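You operate a simulated robot arm through the tools that you are given. There is no shell and no other tool. Be economical: measure what you need, move in short steps, check, and stop when the job is done.

The job below is to be done with a simulated robot arm. You get a single attempt, and the scene is never put back.

TASK
Load the press table with the yellow brick and an insert.
Fine: brick in the nest, insert in its bore, table pushed in.

The check looks at the end state, three seconds after you hand in, the way a careful person would. Anything else that was tipped, shoved, dropped, spilled or broken makes it a failure.

THE ROBOT
A 6-joint arm with a two-finger parallel gripper, fixed in place. Base frame: the origin is at the foot of the arm, x ahead of it, y to its left, z up. Lengths are in m, angles in rad, forces in N, time in s.
With the tool pointing down near the work surface it reaches from about 0.38 to 0.54 m from the base axis. Its first joint turns from -1.152 to 1.152 rad. Payload 2.1 kg.
The tool frame sits at the grasp point between the pads (the TCP): z along the fingers, y along the line on which they close. The tips reach 0.03 m beyond it. The gripper opens to 0.094 m. The fingers are 0.028 m wide and 0.01 m thick; the gripper's body (0.05 by 0.096 m) begins 0.055 m behind the TCP.
Orientation is told as [roll, pitch, yaw] about the base's x, y, z axes, in that order, counted from this pose: with the fingers straight down and closing along the base's y, the tool's x points along the base's -x, its y along +y and its z along -z.

THE INTERFACE
- The arm moves only by the tool apply_moves. Its argument "moves" is a list of rows, each a list of 7 numbers: the shift along the tool's x, y, z in m, then the turn, a rotation vector about the tool's x, y, z in rad, then the opening, from 0 (shut) to 1 (fully open). In form: [[x, y, z, wx, wy, wz, hand], ...]. A call has 1 to 20 rows; each row is the pose to reach, as a shift and turn from the pose commanded when the call began, along the tool's axes at that moment. A row lasts 0.2 s, in which the tool goes at most 0.05 m and 0.15 rad; a call with a longer step from one row to the next is refused whole, and so is a gripper value outside its range. Where a pose cannot be reached the arm comes as near as it can. A force on the tool above 50 N (or 10 N above the force at the start of the call, whichever is more), or a blocked arm, ends the call early, and 0.2 s more pass. Each finger travels about 0.072 m/s and halts on what it meets, pressing with about 37 N; the grip force reading is that of the motor and also rises with nothing between the fingers. The clock runs only during rows and for 0.2 s after the last one: add rows that repeat a pose to give the fingers time. The reply holds the time, the measured pose of the TCP, the force on the tool along the base axes, the opening and the grip force, in the units named above and with some noise.
- Cameras (640 x 400 px; columns grow to the right, rows downward): "scene" is fixed at [0.0599, -0.372, 0.489]; the picture's right is [0.75, -0.66, 0.00], its down [-0.36, -0.41, -0.84] and it looks along [0.55, 0.63, -0.55] (base axes); focal length 321 px, centre (320, 200). "wrist" rides on the gripper at [-0.037, 0, -0.058] in the tool frame; the picture's right is [0.00, -1.00, 0.00], its down [0.97, 0.00, -0.24] and it looks along [0.24, 0.00, 0.97] (tool axes); focal length 218 px, centre (320, 200). There is no depth. A picture from a camera that has moved, and an enlarged one, comes with that camera's place and axes in the base frame and with its lens.
- snapshot(camera): a new picture of that camera. No time passes.
- close_up(camera, box): a new picture of the part [left, top, right, bottom] of that camera's present view, enlarged. No time passes.
- hand_in(): hands the job in; it is judged then, once.

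Work in short steps. Places have to be worked out from the pictures, the camera data and where the tool is seen: move nearer, look again, correct. Check each grasp and each placing, and mend what went wrong. You have 120 turns and 84 pictures in all, those below and enlarged ones among them. Open the gripper and draw the arm clear of the work before you hand the job in, unless the task says otherwise; then end with one line.

The tools are called as name(argument=value, ...) on one line, values as JSON. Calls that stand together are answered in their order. apply_moves: Moves the arm, as the interface text tells. Its arguments: {"type":"object","properties":{"moves":{"type":"array","items":{"type":"array","items":{"type":"number"}}}},"required":["moves"]} The other tools are called the same way: snapshot (camera) takes a picture; close_up (camera, box) takes an enlarged picture of a part of a camera's view; hand_in () hands the job in.

At the start:

```text
time: 0.0
eef_pos: [0.3361, -0.0999, 0.2896]
tcp_rot: [0.0, -0.002, 0.002]
wrist_force: [0.3, -0.2, -0.3]
opening: 0.094
finger_force: 0.0
```

scene: 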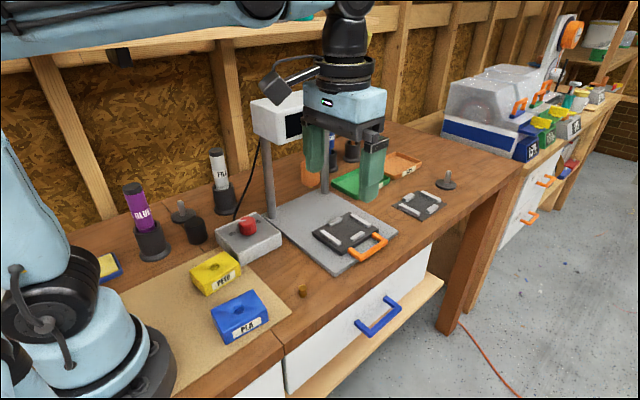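
wrist: 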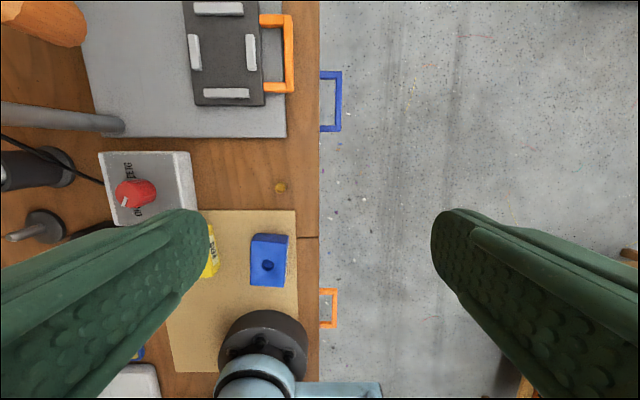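

The first pictures show a yellow and a blue brick, a press with a sliding table (orange handle), and a small brass piece on the bench. I enlarge parts of the scene to identify the nest, the inserts and the obstacles.

close_up(camera="scene", box=[160, 180, 320, 340])

close_up(camera="scene", box=[260, 130, 480, 290])

close_up(camera="wrist", box=[60, 0, 340, 200])

```text
2.50 times, centred on (240, 260) of scene
camera zoom: at [0.0599, -0.372, 0.489], right [0.75, -0.66, 0.0], down [-0.36, -0.41, -0.84], along [0.55, 0.63, -0.55], focal length 803 px, centre (520, 50)
```

zoom: 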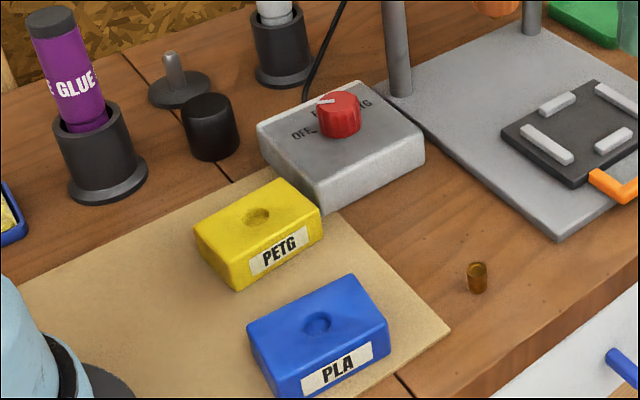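

```text
2.50 times, centred on (370, 210) of scene
camera zoom: at [0.0599, -0.372, 0.489], right [0.75, -0.66, 0.0], down [-0.36, -0.41, -0.84], along [0.55, 0.63, -0.55], focal length 803 px, centre (195, 175)
```

zoom: 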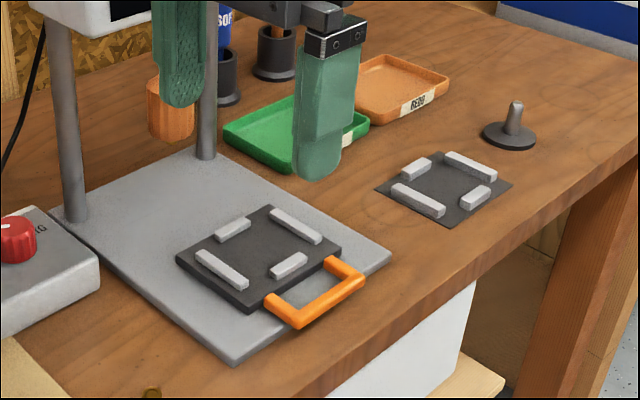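

```text
2.00 times, centred on (200, 100) of wrist
camera zoom: at [0.3718, -0.1025, 0.3489], right [0.0, -1.0, 0.0], down [-0.97, 0.0, 0.24], along [-0.24, 0.0, -0.97], focal length 436 px, centre (560, 400)
```

zoom: 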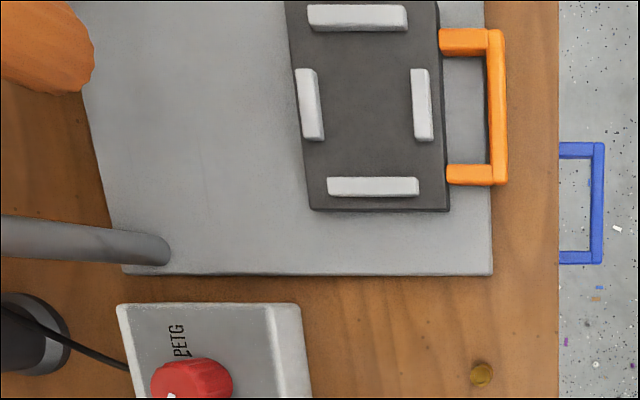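

Triangulating from both cameras puts the bench near z≈0, not -0.162. The brass insert comes out at about (0.307,-0.04), the yellow brick at about (0.20,0.10) and the nest at about (0.50,0.03). I move at height toward the yellow brick to check reach and get a better view.

apply_moves(moves=[[0.02, 0.03, 0, 0, 0, 0, 1], [0.04, 0.06, 0, 0, 0, 0, 1], [0.06, 0.09, 0, 0, 0, 0, 1], [0.08, 0.12, 0, 0, 0, 0, 1], [0.08, 0.15, 0, 0, 0, 0, 1], [0.08, 0.16, 0, 0, 0, 0, 1], [0.08, 0.16, 0, 0, 0, 0, 1]])

snapshot(camera="wrist")

snapshot(camera="scene")

```text
time: 1.6
eef_pos: [0.2525, 0.0592, 0.2918]
tcp_rot: [-0.001, -0.001, 0.0]
wrist_force: [-0.1, 0.3, 0.6]
opening: 0.0942
finger_force: 0.0
```

```text
78 pictures are left
camera wrist: at [0.2896, 0.0581, 0.3509], right [0.0, -1.0, 0.0], down [-0.97, 0.0, 0.24], along [-0.24, 0.0, -0.97], focal length 218 px, centre (320, 200)
```

wrist: 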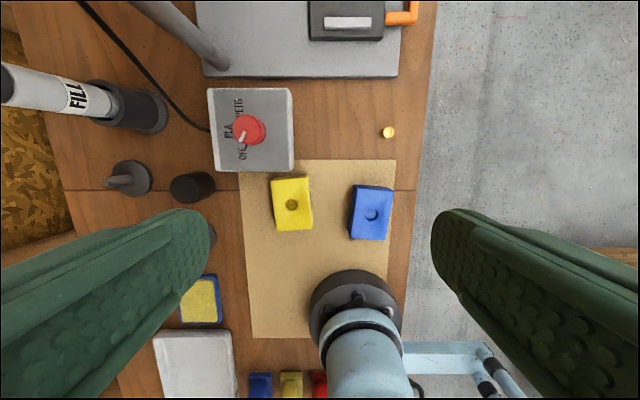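

```text
77 pictures are left
```

scene: 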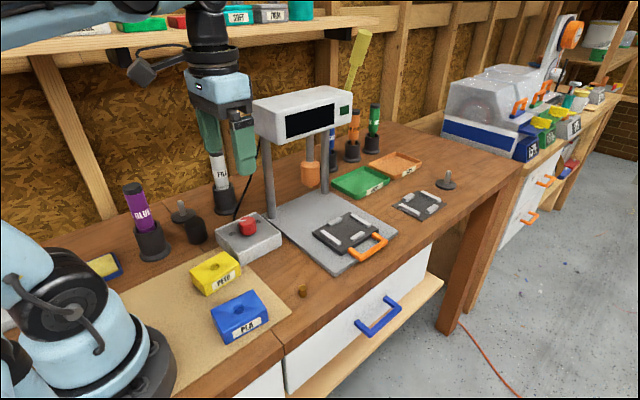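

Repeated triangulation agrees: bench z≈0, yellow brick centre (0.206,0.10) with its top at about 0.038, brass insert (0.309,-0.04). I go above the yellow brick and lower, which also tests whether the arm can reach there.

apply_moves(moves=[[0.02, 0.02, 0.02, 0, 0, 0, 1], [0.04, 0.035, 0.05, 0, 0, 0, 1], [0.0465, 0.0405, 0.09, 0, 0, 0, 1], [0.0465, 0.0405, 0.13, 0, 0, 0, 1], [0.0465, 0.0405, 0.14, 0, 0, 0, 1], [0.0465, 0.0405, 0.14, 0, 0, 0, 1]])

snapshot(camera="wrist")

snapshot(camera="scene")

```text
time: 3.0
eef_pos: [0.208, 0.0996, 0.1494]
tcp_rot: [-0.001, -0.003, 0.0]
wrist_force: [0.2, -0.1, -0.2]
opening: 0.0939
finger_force: 0.0
```

```text
76 pictures are left
camera wrist: at [0.2449, 0.0985, 0.2083], right [0.0, -1.0, 0.0], down [-0.97, 0.0, 0.24], along [-0.24, 0.0, -0.97], focal length 218 px, centre (320, 200)
```

wrist: 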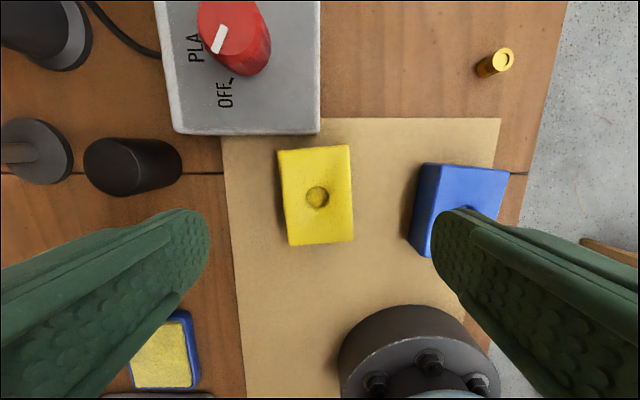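

```text
75 pictures are left
```

scene: 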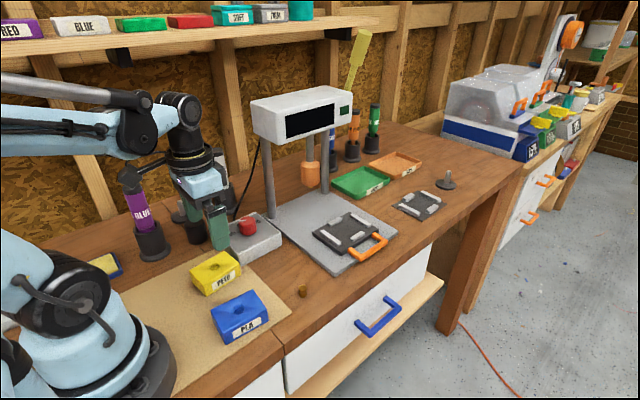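

The reach is fine here: the brick bore measures about (0.203,0.101) with its top at z≈0.034. I enlarge the view for brick yaw and insert detail.

close_up(camera="wrist", box=[240, 120, 400, 260])

close_up(camera="wrist", box=[460, 30, 540, 90])

```text
2.86 times, centred on (320, 190) of wrist
camera zoom: at [0.2449, 0.0985, 0.2083], right [0.0, -1.0, 0.0], down [-0.97, 0.0, 0.24], along [-0.24, 0.0, -0.97], focal length 624 px, centre (320, 229)
```

zoom: 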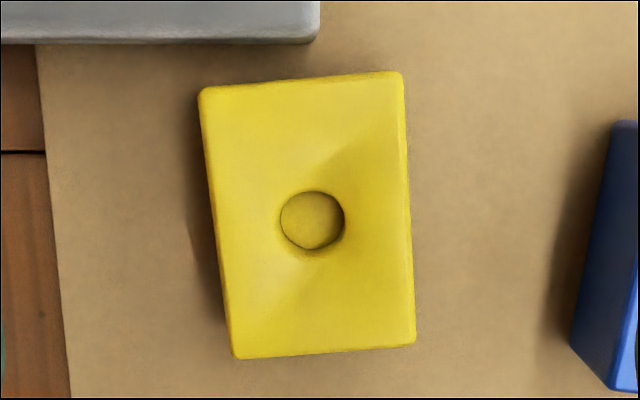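

```text
6.67 times, centred on (500, 60) of wrist
camera zoom: at [0.2449, 0.0985, 0.2083], right [0.0, -1.0, 0.0], down [-0.97, 0.0, 0.24], along [-0.24, 0.0, -0.97], focal length 1455 px, centre (-880, 1133)
```

zoom: 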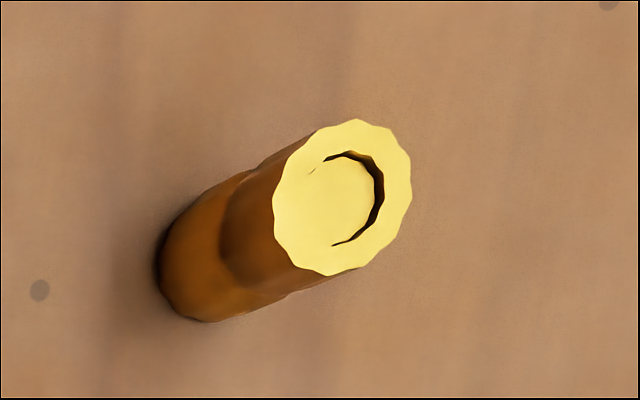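

The brick is yawed about +0.08 rad; the insert stands pilot-down at about (0.306,-0.040), roughly 0.022 tall and 0.015 across. I turn the tool to match the brick, descend to TCP z≈0.046 (tips about 0.016 above the bench) and stay open for a check.

apply_moves(moves=[[0.0045, 0.0014, 0.03, 0, 0, -0.08, 1], [0.0045, 0.0014, 0.06, 0, 0, -0.08, 1], [0.0045, 0.0014, 0.085, 0, 0, -0.08, 1], [0.0045, 0.0014, 0.095, 0, 0, -0.08, 1], [0.0045, 0.0014, 0.1034, 0, 0, -0.08, 1], [0.0045, 0.0014, 0.1034, 0, 0, -0.08, 1]])

snapshot(camera="wrist")

close_up(camera="scene", box=[140, 190, 300, 350])

```text
time: 4.4
eef_pos: [0.2041, 0.1, 0.0464]
tcp_rot: [-0.001, -0.001, 0.08]
wrist_force: [0.6, 0.2, 0.7]
opening: 0.0944
finger_force: 0.1
```

```text
72 pictures are left
camera wrist: at [0.2398, 0.1019, 0.1053], right [0.08, -1.0, 0.0], down [-0.97, -0.08, 0.24], along [-0.24, -0.02, -0.97], focal length 218 px, centre (320, 200)
```

wrist: 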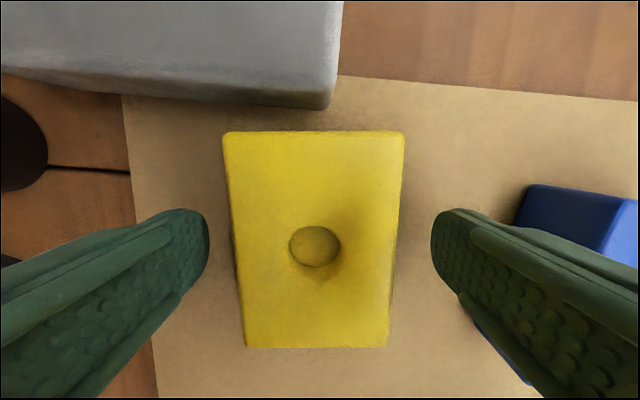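

```text
2.50 times, centred on (220, 270) of scene
camera zoom: at [0.0599, -0.372, 0.489], right [0.75, -0.66, 0.0], down [-0.36, -0.41, -0.84], along [0.55, 0.63, -0.55], focal length 803 px, centre (570, 25)
```

zoom: 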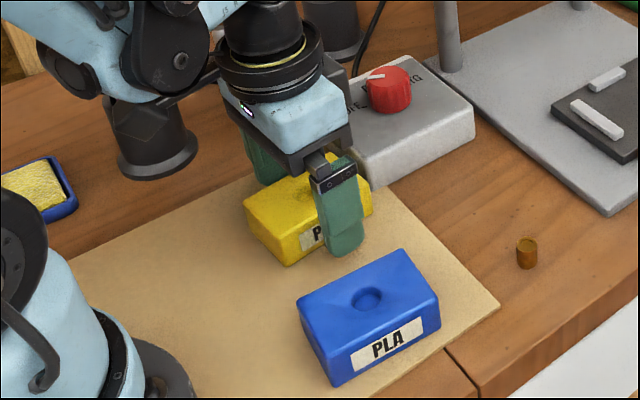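

The brick is centred between the fingers and aligned. The arm's elbow looks close to the glue stick, so I check the full scene before gripping.

snapshot(camera="scene")

```text
70 pictures are left
```

scene: 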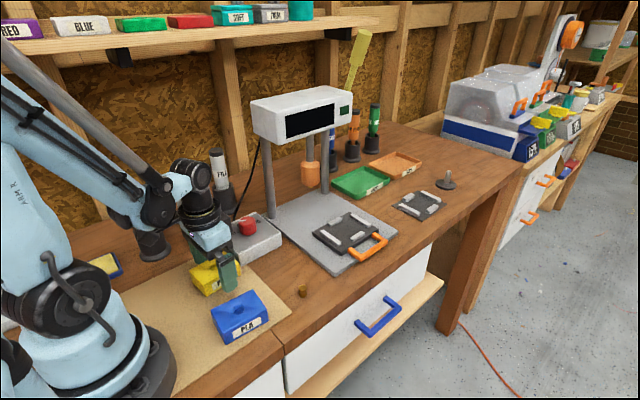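

The glue stick stands at about (0.13,0.28), well clear of the arm. I close on the brick.

apply_moves(moves=[[0, 0, 0, 0, 0, 0, 0.7], [0, 0, 0, 0, 0, 0, 0.5], [0, 0, 0, 0, 0, 0, 0.4], [0, 0, 0, 0, 0, 0, 0.4], [0, 0, 0, 0, 0, 0, 0.4]])

snapshot(camera="wrist")

```text
time: 5.6
eef_pos: [0.2038, 0.0989, 0.0475]
tcp_rot: [0.0, -0.001, 0.08]
wrist_force: [0.8, 0.6, -0.2]
opening: 0.0553
finger_force: 37.0
```

```text
69 pictures are left
camera wrist: at [0.2398, 0.1019, 0.1054], right [0.08, -1.0, 0.0], down [-0.97, -0.08, 0.24], along [-0.24, -0.02, -0.97], focal length 218 px, centre (320, 200)
```

wrist: 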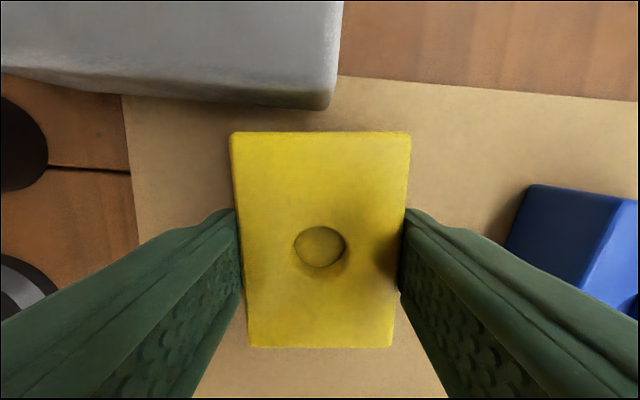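

The brick is gripped (0.0553 wide, 37 N). I lift straight up 0.12 m and turn the yaw back.

apply_moves(moves=[[0, 0, -0.01, 0, 0, 0, 0.4], [0, 0, -0.035, 0, 0, 0, 0.4], [0, 0, -0.07, 0, 0, 0, 0.4], [0, 0, -0.11, 0, 0, 0.03, 0.4], [0, 0, -0.14, 0, 0, 0.08, 0.4], [0, 0, -0.14, 0, 0, 0.08, 0.4]])

snapshot(camera="wrist")

```text
time: 7.0
eef_pos: [0.2016, 0.1001, 0.1892]
tcp_rot: [-0.001, -0.002, -0.002]
wrist_force: [0.0, -0.6, 0.1]
opening: 0.0373
finger_force: 0.0
```

```text
68 pictures are left
camera wrist: at [0.2385, 0.0986, 0.2475], right [0.0, -1.0, 0.0], down [-0.97, 0.0, 0.24], along [-0.24, 0.0, -0.97], focal length 218 px, centre (320, 200)
```

wrist: 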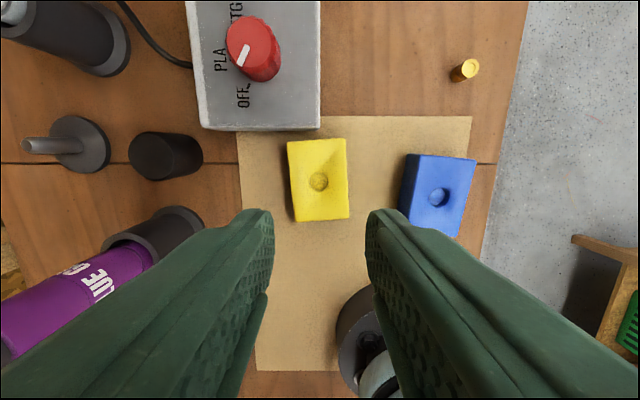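

The brick slipped out during the lift and still stands flat in place at (0.206,0.1006). The grip was too shallow. I reopen, descend lower (TCP 0.040) with the same yaw and inspect the tip height.

apply_moves(moves=[[-0.002, 0.001, 0, 0, 0, -0.04, 1], [-0.0045, 0.002, 0.03, 0, 0, -0.08, 1], [-0.0045, 0.002, 0.07, 0, 0, -0.08, 1], [-0.0045, 0.002, 0.11, 0, 0, -0.08, 1], [-0.0045, 0.002, 0.14, 0, 0, -0.08, 1], [-0.0045, 0.002, 0.1495, 0, 0, -0.08, 1], [-0.0045, 0.002, 0.1495, 0, 0, -0.08, 1]])

close_up(camera="scene", box=[180, 240, 260, 300])

snapshot(camera="wrist")

```text
time: 8.6
eef_pos: [0.2075, 0.1019, 0.0361]
tcp_rot: [0.0, -0.001, 0.081]
wrist_force: [0.7, -0.1, 1.0]
opening: 0.0944
finger_force: 0.1
```

```text
6.67 times, centred on (220, 270) of scene
camera zoom: at [0.0599, -0.372, 0.489], right [0.75, -0.66, 0.0], down [-0.36, -0.41, -0.84], along [0.55, 0.63, -0.55], focal length 2142 px, centre (987, -267)
```

zoom: 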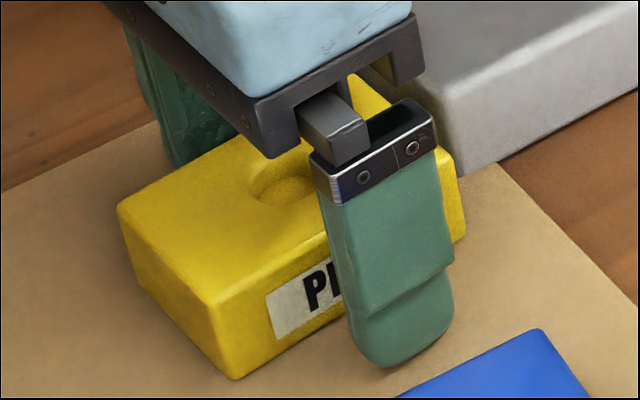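

```text
66 pictures are left
camera wrist: at [0.2439, 0.1034, 0.095], right [0.08, -1.0, 0.0], down [-0.97, -0.08, 0.24], along [-0.24, -0.02, -0.97], focal length 218 px, centre (320, 200)
```

wrist: 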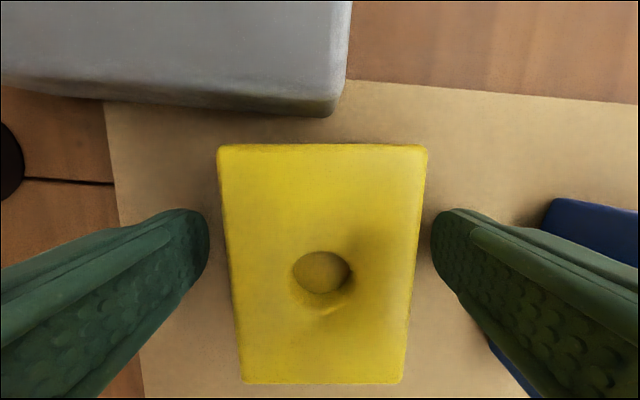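

The tips are now about 0.006 above the mat with the brick centred between them. I close fully commanded and lift slowly by 5 mm to test the hold.

apply_moves(moves=[[0, 0, 0.002, 0, 0, 0, 0.7], [0, 0, 0.002, 0, 0, 0, 0.4], [0, 0, 0.002, 0, 0, 0, 0], [0, 0, 0.002, 0, 0, 0, 0], [0, 0, 0.002, 0, 0, 0, 0], [0, 0, 0.001, 0, 0, 0, 0], [0, 0, -0.001, 0, 0, 0, 0], [0, 0, -0.003, 0, 0, 0, 0], [0, 0, -0.005, 0, 0, 0, 0], [0, 0, -0.006, 0, 0, 0, 0], [0, 0, -0.006, 0, 0, 0, 0]])

snapshot(camera="wrist")

close_up(camera="scene", box=[180, 240, 260, 300])

```text
time: 11.0
eef_pos: [0.208, 0.103, 0.0442]
tcp_rot: [-0.002, 0.0, 0.081]
wrist_force: [0.4, -0.4, -1.1]
opening: 0.0598
finger_force: 36.9
```

```text
65 pictures are left
camera wrist: at [0.2445, 0.1044, 0.1022], right [0.08, -1.0, 0.0], down [-0.97, -0.08, 0.24], along [-0.24, -0.02, -0.97], focal length 218 px, centre (320, 200)
```

wrist: 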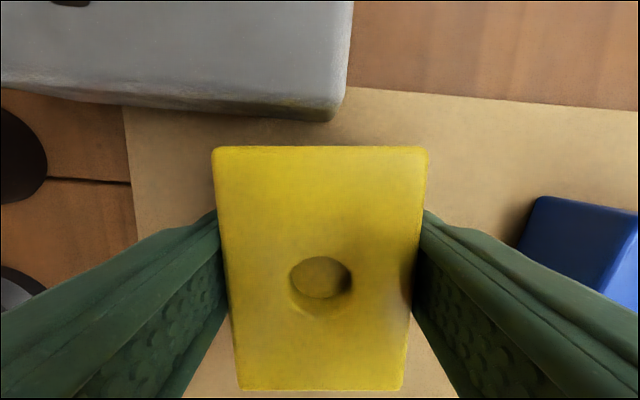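

```text
6.67 times, centred on (220, 270) of scene
camera zoom: at [0.0599, -0.372, 0.489], right [0.75, -0.66, 0.0], down [-0.36, -0.41, -0.84], along [0.55, 0.63, -0.55], focal length 2142 px, centre (987, -267)
```

zoom: 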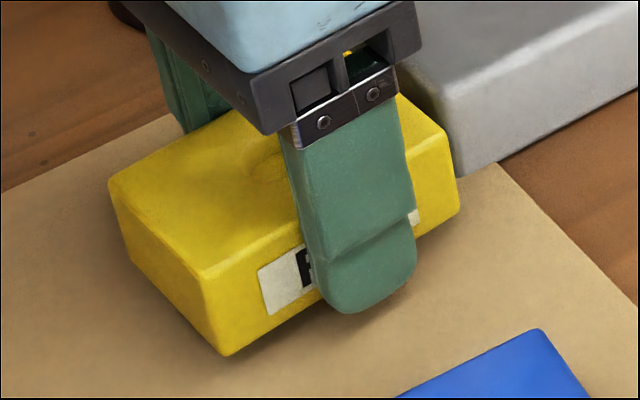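

The brick is lifted and hangs level, gripped at 0.0598 width. I lift on, gently.

apply_moves(moves=[[0, 0, -0.006, 0, 0, 0, 0], [0, 0, -0.016, 0, 0, 0, 0], [0, 0, -0.028, 0, 0, 0, 0], [0, 0, -0.042, 0, 0, 0.01, 0], [0, 0, -0.056, 0, 0, 0.03, 0], [0, 0, -0.07, 0, 0, 0.05, 0], [0, 0, -0.084, 0, 0, 0.07, 0], [0, 0, -0.095, 0, 0, 0.08, 0], [0, 0, -0.1, 0, 0, 0.08, 0], [0, 0, -0.1, 0, 0, 0.08, 0]])

snapshot(camera="wrist")

```text
time: 13.2
eef_pos: [0.2076, 0.1028, 0.1435]
tcp_rot: [0.0, -0.001, 0.002]
wrist_force: [0.8, 0.5, -1.3]
opening: 0.0599
finger_force: 37.2
```

```text
63 pictures are left
camera wrist: at [0.244, 0.1015, 0.2018], right [0.0, -1.0, 0.0], down [-0.97, 0.0, 0.24], along [-0.24, 0.0, -0.97], focal length 218 px, centre (320, 200)
```

wrist: 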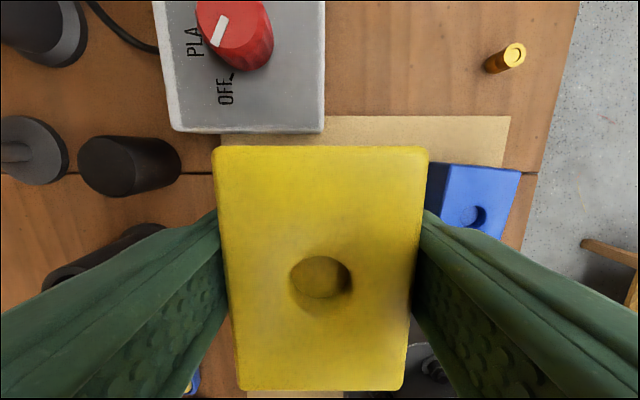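

The brick is held firmly. I carry it over to about (0.40,0.03,0.17), short of the nest, to see the nest ahead of the brick.

apply_moves(moves=[[-0.008, -0.003, -0.005, 0, 0, 0, 0], [-0.025, -0.009, -0.015, 0, 0, 0, 0], [-0.05, -0.018, -0.025, 0, 0, 0, 0], [-0.08, -0.029, -0.03, 0, 0, 0, 0], [-0.11, -0.04, -0.03, 0, 0, 0, 0], [-0.14, -0.052, -0.03, 0, 0, 0, 0], [-0.165, -0.061, -0.03, 0, 0, 0, 0], [-0.182, -0.068, -0.03, 0, 0, 0, 0], [-0.19, -0.07, -0.03, 0, 0, 0, 0], [-0.19, -0.07, -0.03, 0, 0, 0, 0]])

snapshot(camera="wrist")

snapshot(camera="scene")

```text
time: 15.4
eef_pos: [0.3994, 0.0325, 0.1736]
tcp_rot: [0.0, -0.003, 0.002]
wrist_force: [1.1, 0.7, -0.6]
opening: 0.0601
finger_force: 36.7
```

```text
62 pictures are left
camera wrist: at [0.4357, 0.0318, 0.2315], right [0.0, -1.0, 0.0], down [-0.97, 0.0, 0.24], along [-0.24, 0.0, -0.97], focal length 218 px, centre (320, 200)
```

wrist: 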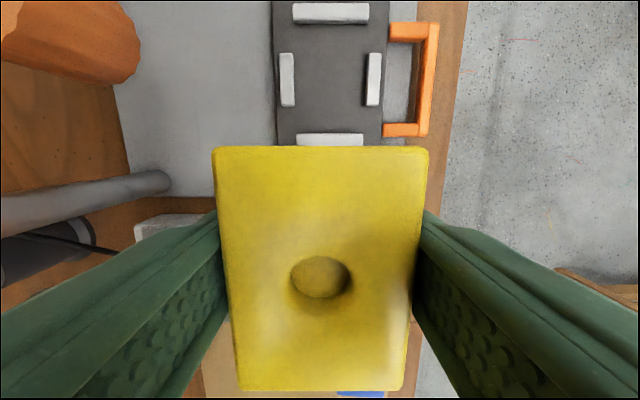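

```text
61 pictures are left
```

scene: 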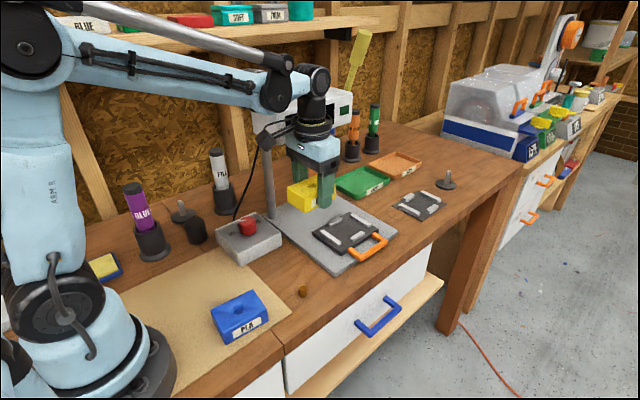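

The nest is visible ahead of the brick. I enlarge it in both cameras for exact place, yaw and rib height.

close_up(camera="wrist", box=[220, 0, 460, 150])

close_up(camera="scene", box=[300, 200, 396, 260])

```text
2.67 times, centred on (340, 75) of wrist
camera zoom: at [0.4357, 0.0318, 0.2315], right [0.0, -1.0, 0.0], down [-0.97, 0.0, 0.24], along [-0.24, 0.0, -0.97], focal length 582 px, centre (267, 533)
```

zoom: 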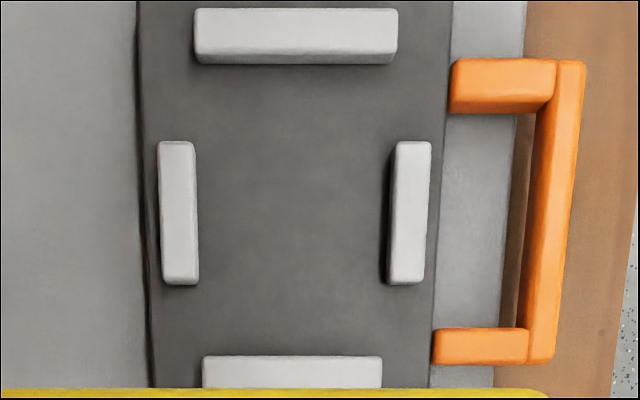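

```text
6.67 times, centred on (348, 230) of scene
camera zoom: at [0.0599, -0.372, 0.489], right [0.75, -0.66, 0.0], down [-0.36, -0.41, -0.84], along [0.55, 0.63, -0.55], focal length 2142 px, centre (133, 0)
```

zoom: 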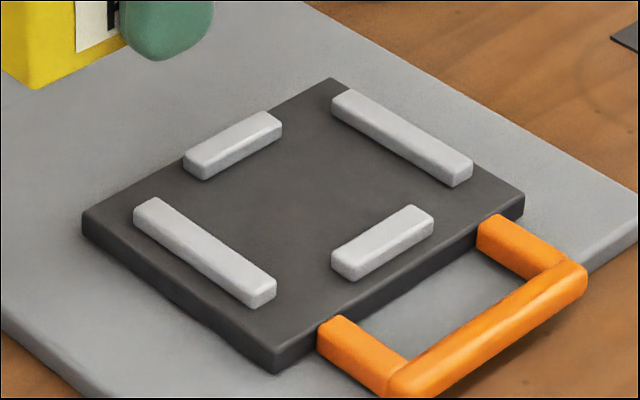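

Nest: rib tops z≈0.027, inside about 0.0875 (x) by 0.063 (y), centred near (0.490,0.023), yaw≈0. The ribs are about 7 mm high and my finger tips sit only about 2–3 mm above the brick's underside, so they would strike the ribs. I take the brick back to the mat to regrip higher.

apply_moves(moves=[[0.01, 0.003, 0, 0, 0, 0, 0], [0.03, 0.01, 0, 0, 0, 0, 0], [0.06, 0.02, 0, 0, 0, 0, 0], [0.09, 0.032, 0, 0, 0, 0, 0], [0.12, 0.044, 0, 0, 0, 0, 0], [0.15, 0.055, 0.005, 0, 0, 0, 0], [0.18, 0.066, 0.015, 0, 0, 0, 0], [0.197, 0.07, 0.035, 0, 0, 0, 0], [0.202, 0.07, 0.06, 0, 0, 0, 0], [0.202, 0.07, 0.085, 0, 0, 0, 0], [0.202, 0.07, 0.11, 0, 0, 0, 0], [0.202, 0.07, 0.12, 0, 0, 0, 0], [0.202, 0.07, 0.12, 0, 0, 0, 0]])

```text
time: 18.2
eef_pos: [0.1983, 0.103, 0.0536]
tcp_rot: [-0.001, -0.002, 0.002]
wrist_force: [-0.1, -0.2, -0.7]
opening: 0.0596
finger_force: 37.0
```

The brick is back above the mat with its underside near z≈0.02. I lower in 2 mm rows until contact shows.

apply_moves(moves=[[0, 0, 0.004, 0, 0, 0, 0], [0, 0, 0.008, 0, 0, 0, 0], [0, 0, 0.012, 0, 0, 0, 0], [0, 0, 0.014, 0, 0, 0, 0], [0, 0, 0.015, 0, 0, 0, 0], [0, 0, 0.015, 0, 0, 0, 0]])

close_up(camera="scene", box=[180, 240, 260, 300])

```text
time: 19.6
eef_pos: [0.1983, 0.1022, 0.0377]
tcp_rot: [-0.001, -0.002, 0.002]
wrist_force: [-0.4, 0.2, -1.4]
opening: 0.0596
finger_force: 37.1
```

```text
6.67 times, centred on (220, 270) of scene
camera zoom: at [0.0599, -0.372, 0.489], right [0.75, -0.66, 0.0], down [-0.36, -0.41, -0.84], along [0.55, 0.63, -0.55], focal length 2142 px, centre (987, -267)
```

zoom: 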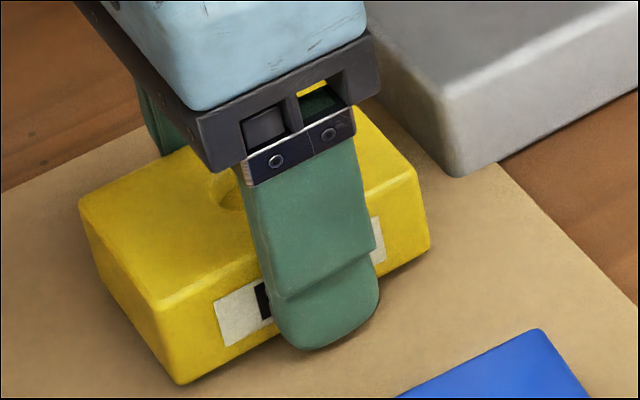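

Nearly down and no contact force yet. I continue by 1 mm rows.

apply_moves(moves=[[0, 0, 0.001, 0, 0, 0, 0], [0, 0, 0.002, 0, 0, 0, 0], [0, 0, 0.003, 0, 0, 0, 0], [0, 0, 0.003, 0, 0, 0, 0]])

```text
time: 20.6
eef_pos: [0.198, 0.1019, 0.035]
tcp_rot: [0.0, -0.002, 0.001]
wrist_force: [0.3, 0.4, -0.9]
opening: 0.0599
finger_force: 36.8
```

apply_moves(moves=[[0, 0, 0.001, 0, 0, 0, 0], [0, 0, 0.002, 0, 0, 0, 0], [0, 0, 0.003, 0, 0, 0, 0], [0, 0, 0.004, 0, 0, 0, 0], [0, 0, 0.004, 0, 0, 0, 0]])

```text
time: 21.3
eef_pos: [0.1985, 0.1027, 0.0345]
tcp_rot: [0.002, -0.001, 0.001]
wrist_force: [-3.0, -1.3, 20.3]
opening: 0.0597
finger_force: 37.2
stopped in row 3: the force on the tool passed its limit (the readings are from after the stop); the commanded pose is now the measured one
```

Contact at TCP z≈0.0345. I open and probe downward slowly so the finger tips find the mat surface, which tells how far above the underside they grip.

apply_moves(moves=[[0, 0, 0, 0, 0, 0, 0.7], [0, 0, 0, 0, 0, 0, 0.85], [0, 0, 0, 0, 0, 0, 0.85], [0, 0, 0.001, 0, 0, 0, 0.85], [0, 0, 0.002, 0, 0, 0, 0.85], [0, 0, 0.003, 0, 0, 0, 0.85], [0, 0, 0.004, 0, 0, 0, 0.85], [0, 0, 0.005, 0, 0, 0, 0.85], [0, 0, 0.006, 0, 0, 0, 0.85], [0, 0, 0.007, 0, 0, 0, 0.85]])

snapshot(camera="wrist")

```text
time: 21.8
eef_pos: [0.1984, 0.0997, 0.0335]
tcp_rot: [-0.009, 0.0, 0.0]
wrist_force: [-2.0, -23.4, 55.3]
opening: 0.0661
finger_force: 0.1
stopped in row 2: the force on the tool passed its limit (the readings are from after the stop); the commanded pose is now the measured one
```

```text
57 pictures are left
camera wrist: at [0.2345, 0.0991, 0.093], right [0.0, -1.0, 0.01], down [-0.97, 0.0, 0.24], along [-0.24, -0.01, -0.97], focal length 218 px, centre (320, 200)
```

wrist: 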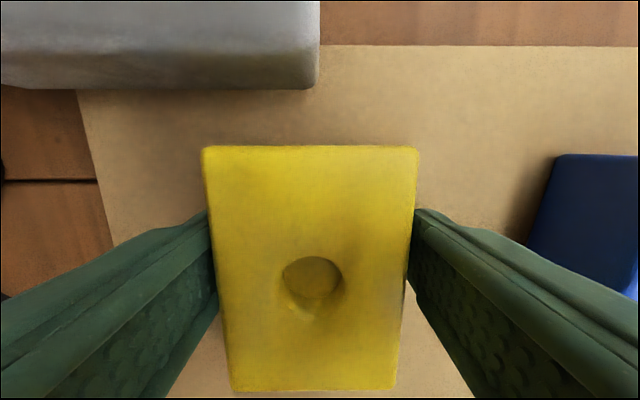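

The tips are pressing on the mat (mat z≈0.004), so the fingers had gripped right at the underside. I raise 9 mm to unload, open, and look.

apply_moves(moves=[[0, 0, -0.003, 0, 0, 0, 0.75], [0, 0, -0.006, 0.005, 0, 0, 0.85], [0, 0, -0.0095, 0.009, 0, 0, 0.85], [0, 0, -0.0095, 0.009, 0, 0, 0.85]])

snapshot(camera="wrist")

```text
time: 22.8
eef_pos: [0.1973, 0.1015, 0.0436]
tcp_rot: [-0.013, -0.001, 0.002]
wrist_force: [-0.1, -0.1, -1.1]
opening: 0.0798
finger_force: 0.0
```

```text
56 pictures are left
camera wrist: at [0.2346, 0.1013, 0.1024], right [0.0, -1.0, 0.01], down [-0.97, 0.0, 0.24], along [-0.24, -0.01, -0.97], focal length 218 px, centre (320, 200)
```

wrist: 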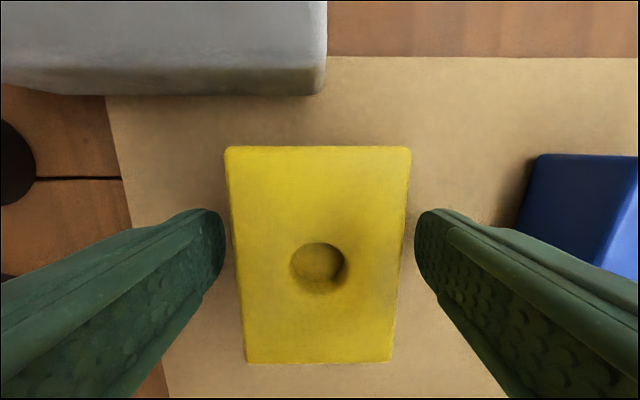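

The gripper is clear, a little rolled (-0.013), with the tips now about 9 mm above the mat. I level the roll, close, and lift slowly by 8 mm.

apply_moves(moves=[[0, 0, 0, -0.013, 0, 0, 0.85], [0, 0, 0, -0.013, 0, 0, 0.6], [0, 0, 0, -0.013, 0, 0, 0.3], [0, 0, 0, -0.013, 0, 0, 0], [0, 0, 0, -0.013, 0, 0, 0], [0, 0, 0, -0.013, 0, 0, 0], [0, 0, -0.001, -0.013, 0, 0, 0], [0, 0, -0.002, -0.013, 0, 0, 0], [0, 0, -0.003, -0.013, 0, 0, 0], [0, 0, -0.004, -0.013, 0, 0, 0], [0, 0, -0.006, -0.013, 0, 0, 0], [0, 0, -0.008, -0.013, 0, 0, 0], [0, 0, -0.008, -0.013, 0, 0, 0]])

snapshot(camera="wrist")

close_up(camera="scene", box=[180, 240, 260, 300])

```text
time: 25.6
eef_pos: [0.1966, 0.1014, 0.0531]
tcp_rot: [-0.002, 0.0, -0.001]
wrist_force: [0.1, -0.2, 0.3]
opening: 0.0558
finger_force: 36.8
```

```text
55 pictures are left
camera wrist: at [0.2339, 0.1001, 0.1113], right [0.0, -1.0, 0.0], down [-0.97, 0.0, 0.24], along [-0.24, 0.0, -0.97], focal length 218 px, centre (320, 200)
```

wrist: 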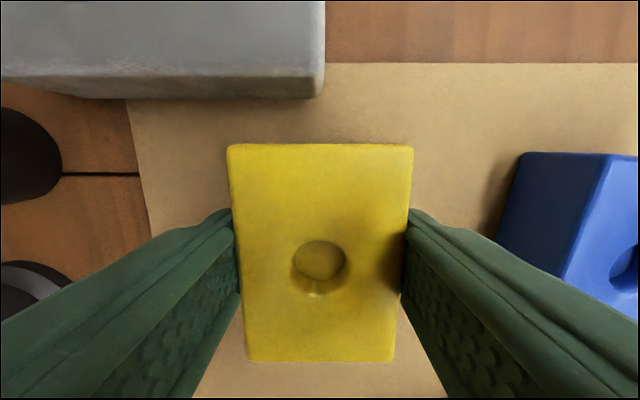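

```text
6.67 times, centred on (220, 270) of scene
camera zoom: at [0.0599, -0.372, 0.489], right [0.75, -0.66, 0.0], down [-0.36, -0.41, -0.84], along [0.55, 0.63, -0.55], focal length 2142 px, centre (987, -267)
```

zoom: 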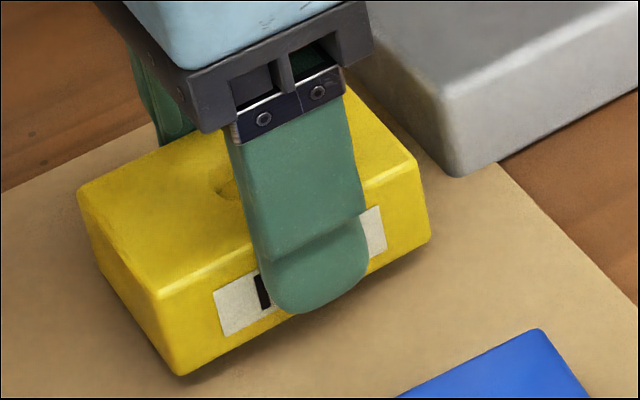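

The brick is held higher up now (0.0558) and lifted. I lift another 20 mm slowly and compare brick rows to detect slipping.

apply_moves(moves=[[0, 0, -0.001, 0, 0, 0, 0], [0, 0, -0.003, 0, 0, 0, 0], [0, 0, -0.006, 0, 0, 0, 0], [0, 0, -0.009, 0, 0, 0, 0], [0, 0, -0.012, 0, 0, 0, 0], [0, 0, -0.015, 0, 0, 0, 0], [0, 0, -0.018, 0, 0, 0, 0], [0, 0, -0.02, 0, 0, 0, 0], [0, 0, -0.02, 0, 0, 0, 0], [0, 0, -0.02, 0, 0, 0, 0]])

snapshot(camera="wrist")

```text
time: 27.8
eef_pos: [0.1986, 0.1018, 0.0709]
tcp_rot: [-0.002, -0.001, 0.001]
wrist_force: [-0.7, -1.0, -0.7]
opening: 0.0554
finger_force: 37.8
```

```text
53 pictures are left
camera wrist: at [0.2352, 0.1005, 0.1294], right [0.0, -1.0, 0.0], down [-0.97, 0.0, 0.24], along [-0.24, 0.0, -0.97], focal length 218 px, centre (320, 200)
```

wrist: 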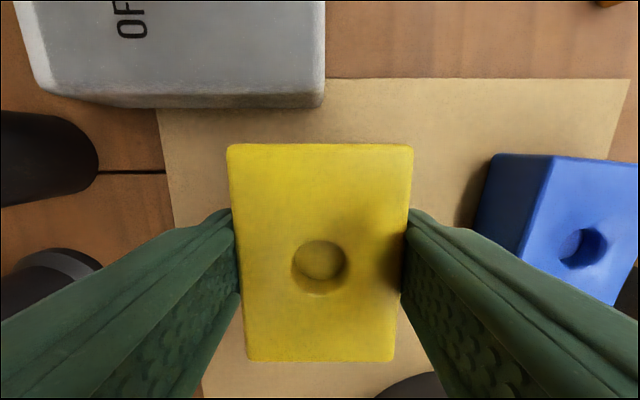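

Brick position in the grip is unchanged, so the hold is solid. I lift and carry it to short of the nest at about (0.42,0.023), then look closer.

apply_moves(moves=[[0, 0, -0.01, 0, 0, 0, 0], [0, 0, -0.03, 0, 0, 0, 0], [0, 0, -0.055, 0, 0, 0, 0], [-0.01, -0.003, -0.075, 0, 0, 0, 0], [-0.03, -0.01, -0.08, 0, 0, 0, 0], [-0.055, -0.019, -0.08, 0, 0, 0, 0], [-0.085, -0.03, -0.08, 0, 0, 0, 0], [-0.115, -0.041, -0.08, 0, 0, 0, 0], [-0.145, -0.052, -0.08, 0, 0, 0, 0], [-0.175, -0.063, -0.075, 0, 0, 0, 0], [-0.2, -0.071, -0.065, 0, 0, 0, 0], [-0.215, -0.076, -0.055, 0, 0, 0, 0], [-0.222, -0.0775, -0.05, 0, 0, 0, 0], [-0.222, -0.0775, -0.05, 0, 0, 0, 0], [-0.222, -0.0775, -0.05, 0, 0, 0, 0]])

close_up(camera="wrist", box=[200, 0, 440, 150])

```text
time: 31.0
eef_pos: [0.4208, 0.024, 0.1239]
tcp_rot: [-0.002, 0.0, 0.0]
wrist_force: [-0.6, -0.1, -1.4]
opening: 0.0557
finger_force: 36.7
```

```text
2.67 times, centred on (320, 75) of wrist
camera zoom: at [0.4566, 0.0225, 0.1818], right [0.0, -1.0, 0.0], down [-0.97, 0.0, 0.24], along [-0.24, 0.0, -0.97], focal length 582 px, centre (320, 533)
```

zoom: 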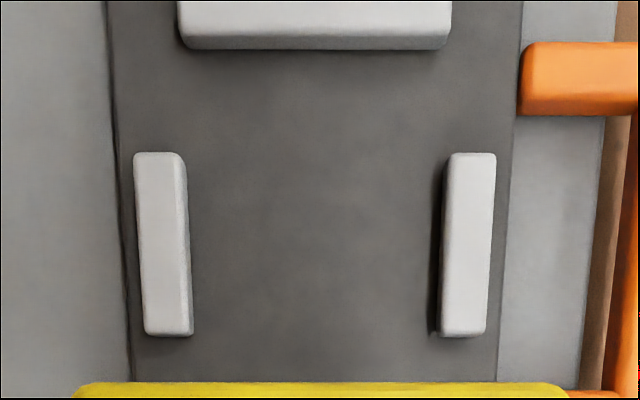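

The nest centre refines to (0.4906,0.0236), and the brick sits 1.7 mm toward -x of the TCP. I move over the nest and come down to about 10 mm above the ribs.

apply_moves(moves=[[-0.01, 0, 0, 0, 0, 0, 0], [-0.03, 0.001, 0, 0, 0, 0, 0], [-0.05, 0.0011, 0, 0, 0, 0, 0], [-0.065, 0.0011, 0, 0, 0, 0, 0], [-0.0726, 0.0011, 0, 0, 0, 0, 0], [-0.0726, 0.0011, 0.01, 0, 0, 0, 0], [-0.0726, 0.0011, 0.025, 0, 0, 0, 0], [-0.0726, 0.0011, 0.038, 0, 0, 0, 0], [-0.0726, 0.0011, 0.045, 0, 0, 0, 0], [-0.0726, 0.0011, 0.045, 0, 0, 0, 0], [-0.0726, 0.0011, 0.045, 0, 0, 0, 0]])

snapshot(camera="wrist")

close_up(camera="scene", box=[300, 190, 396, 250])

```text
time: 33.4
eef_pos: [0.4928, 0.0253, 0.0751]
tcp_rot: [-0.001, 0.001, 0.002]
wrist_force: [0.9, 0.5, -0.7]
opening: 0.0556
finger_force: 37.2
```

```text
51 pictures are left
camera wrist: at [0.5295, 0.024, 0.1339], right [0.0, -1.0, 0.0], down [-0.97, 0.0, 0.24], along [-0.24, 0.0, -0.97], focal length 218 px, centre (320, 200)
```

wrist: 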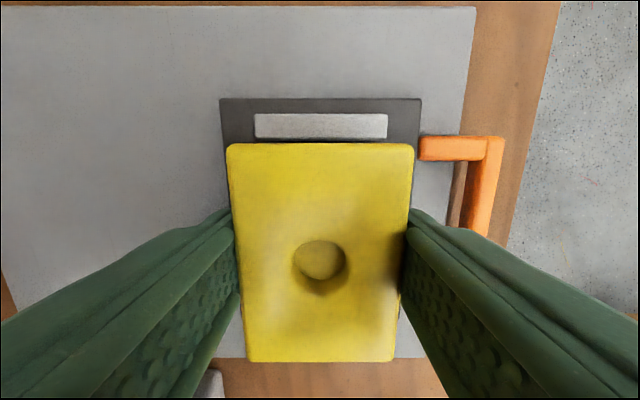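

```text
6.67 times, centred on (348, 220) of scene
camera zoom: at [0.0599, -0.372, 0.489], right [0.75, -0.66, 0.0], down [-0.36, -0.41, -0.84], along [0.55, 0.63, -0.55], focal length 2142 px, centre (133, 67)
```

zoom: 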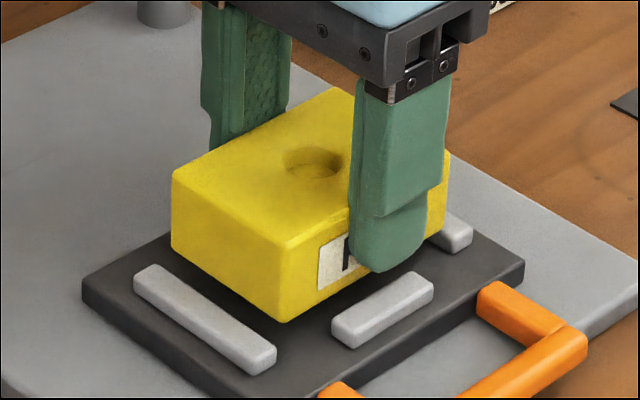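

The brick hangs level and centred over the nest (the +x rib is centred in the wrist view). I lower 7 mm so the underside is close to rib-top level, then check again.

apply_moves(moves=[[0, 0, 0.002, 0, 0, 0, 0], [0, 0, 0.004, 0, 0, 0, 0], [0, 0, 0.006, 0, 0, 0, 0], [0, 0, 0.007, 0, 0, 0, 0], [0, 0, 0.007, 0, 0, 0, 0]])

close_up(camera="scene", box=[320, 210, 384, 250])

close_up(camera="wrist", box=[210, 80, 434, 220])

```text
time: 34.6
eef_pos: [0.4929, 0.0249, 0.0698]
tcp_rot: [-0.002, 0.001, 0.001]
wrist_force: [0.1, 0.6, -0.7]
opening: 0.0557
finger_force: 37.4
```

```text
10.00 times, centred on (352, 230) of scene
camera zoom: at [0.0599, -0.372, 0.489], right [0.75, -0.66, 0.0], down [-0.36, -0.41, -0.84], along [0.55, 0.63, -0.55], focal length 3213 px, centre (0, -100)
```

zoom: 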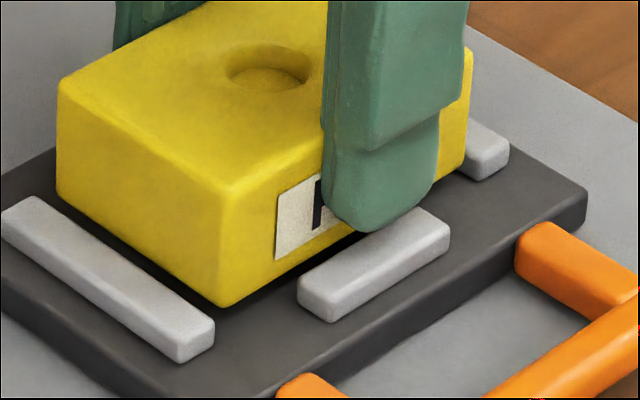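

```text
2.86 times, centred on (322, 150) of wrist
camera zoom: at [0.5291, 0.0236, 0.1278], right [0.0, -1.0, 0.0], down [-0.97, 0.0, 0.24], along [-0.24, 0.0, -0.97], focal length 624 px, centre (314, 343)
```

zoom: 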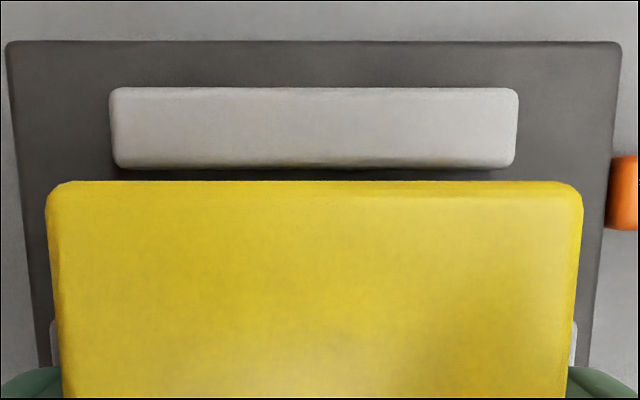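

The brick is symmetric between the y ribs and its end clears the x ribs. I descend 8 mm further in 1 mm rows.

apply_moves(moves=[[0, 0, 0.001, 0, 0, 0, 0], [0, 0, 0.002, 0, 0, 0, 0], [0, 0, 0.003, 0, 0, 0, 0], [0, 0, 0.004, 0, 0, 0, 0], [0, 0, 0.005, 0, 0, 0, 0], [0, 0, 0.006, 0, 0, 0, 0], [0, 0, 0.007, 0, 0, 0, 0], [0, 0, 0.008, 0, 0, 0, 0], [0, 0, 0.008, 0, 0, 0, 0]])

close_up(camera="scene", box=[320, 210, 384, 250])

snapshot(camera="wrist")

```text
time: 36.6
eef_pos: [0.4923, 0.026, 0.0634]
tcp_rot: [0.0, -0.002, 0.001]
wrist_force: [2.9, 0.7, 46.1]
opening: 0.0556
finger_force: 37.1
```

```text
10.00 times, centred on (352, 230) of scene
camera zoom: at [0.0596, -0.372, 0.489], right [0.75, -0.66, 0.0], down [-0.36, -0.41, -0.84], along [0.56, 0.63, -0.54], focal length 3213 px, centre (0, -100)
```

zoom: 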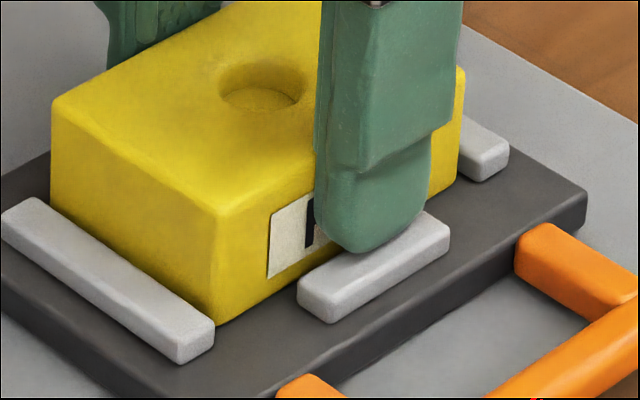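

```text
46 pictures are left
camera wrist: at [0.5285, 0.0249, 0.1217], right [0.0, -1.0, 0.0], down [-0.97, 0.0, 0.24], along [-0.24, 0.0, -0.97], focal length 218 px, centre (320, 200)
```

wrist: 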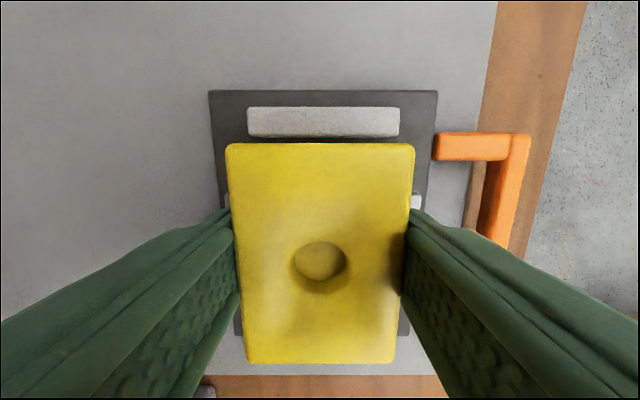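

Contact at TCP z≈0.063 with 46 N; the brick is inside the ribs and looks seated, or a finger touches a rib top. I back off 0.5 mm and open the fingers gently.

apply_moves(moves=[[0, 0, -0.002, 0, 0, 0, 0], [0, 0, -0.002, 0, 0, 0, 0], [0, 0, -0.002, 0, 0, 0, 0.6], [0, 0, -0.002, 0, 0, 0, 0.64], [0, 0, -0.002, 0, 0, 0, 0.68], [0, 0, -0.002, 0, 0, 0, 0.72], [0, 0, -0.002, 0, 0, 0, 0.76], [0, 0, -0.002, 0, 0, 0, 0.76]])

close_up(camera="scene", box=[320, 210, 384, 250])

snapshot(camera="wrist")

```text
time: 38.4
eef_pos: [0.4922, 0.0267, 0.0623]
tcp_rot: [-0.002, -0.001, 0.001]
wrist_force: [-0.2, -0.4, 0.1]
opening: 0.0712
finger_force: 0.0
```

```text
10.00 times, centred on (352, 230) of scene
camera zoom: at [0.0599, -0.372, 0.489], right [0.75, -0.66, 0.0], down [-0.36, -0.41, -0.84], along [0.55, 0.63, -0.55], focal length 3213 px, centre (0, -100)
```

zoom: 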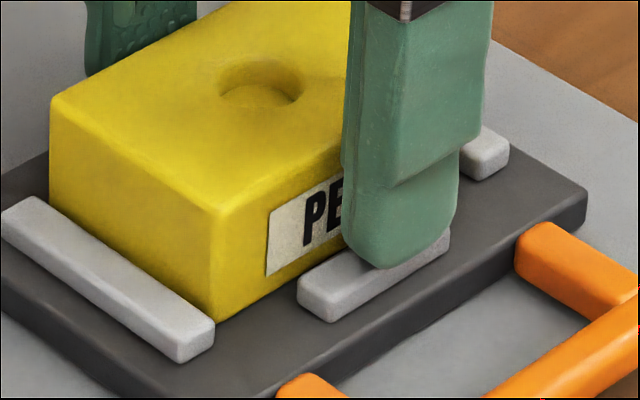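

```text
44 pictures are left
camera wrist: at [0.5285, 0.0246, 0.122], right [0.0, -1.0, 0.0], down [-0.97, 0.0, 0.24], along [-0.24, 0.0, -0.97], focal length 218 px, centre (320, 200)
```

wrist: 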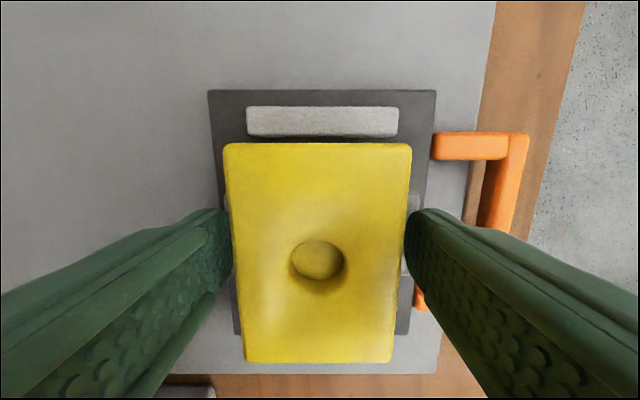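

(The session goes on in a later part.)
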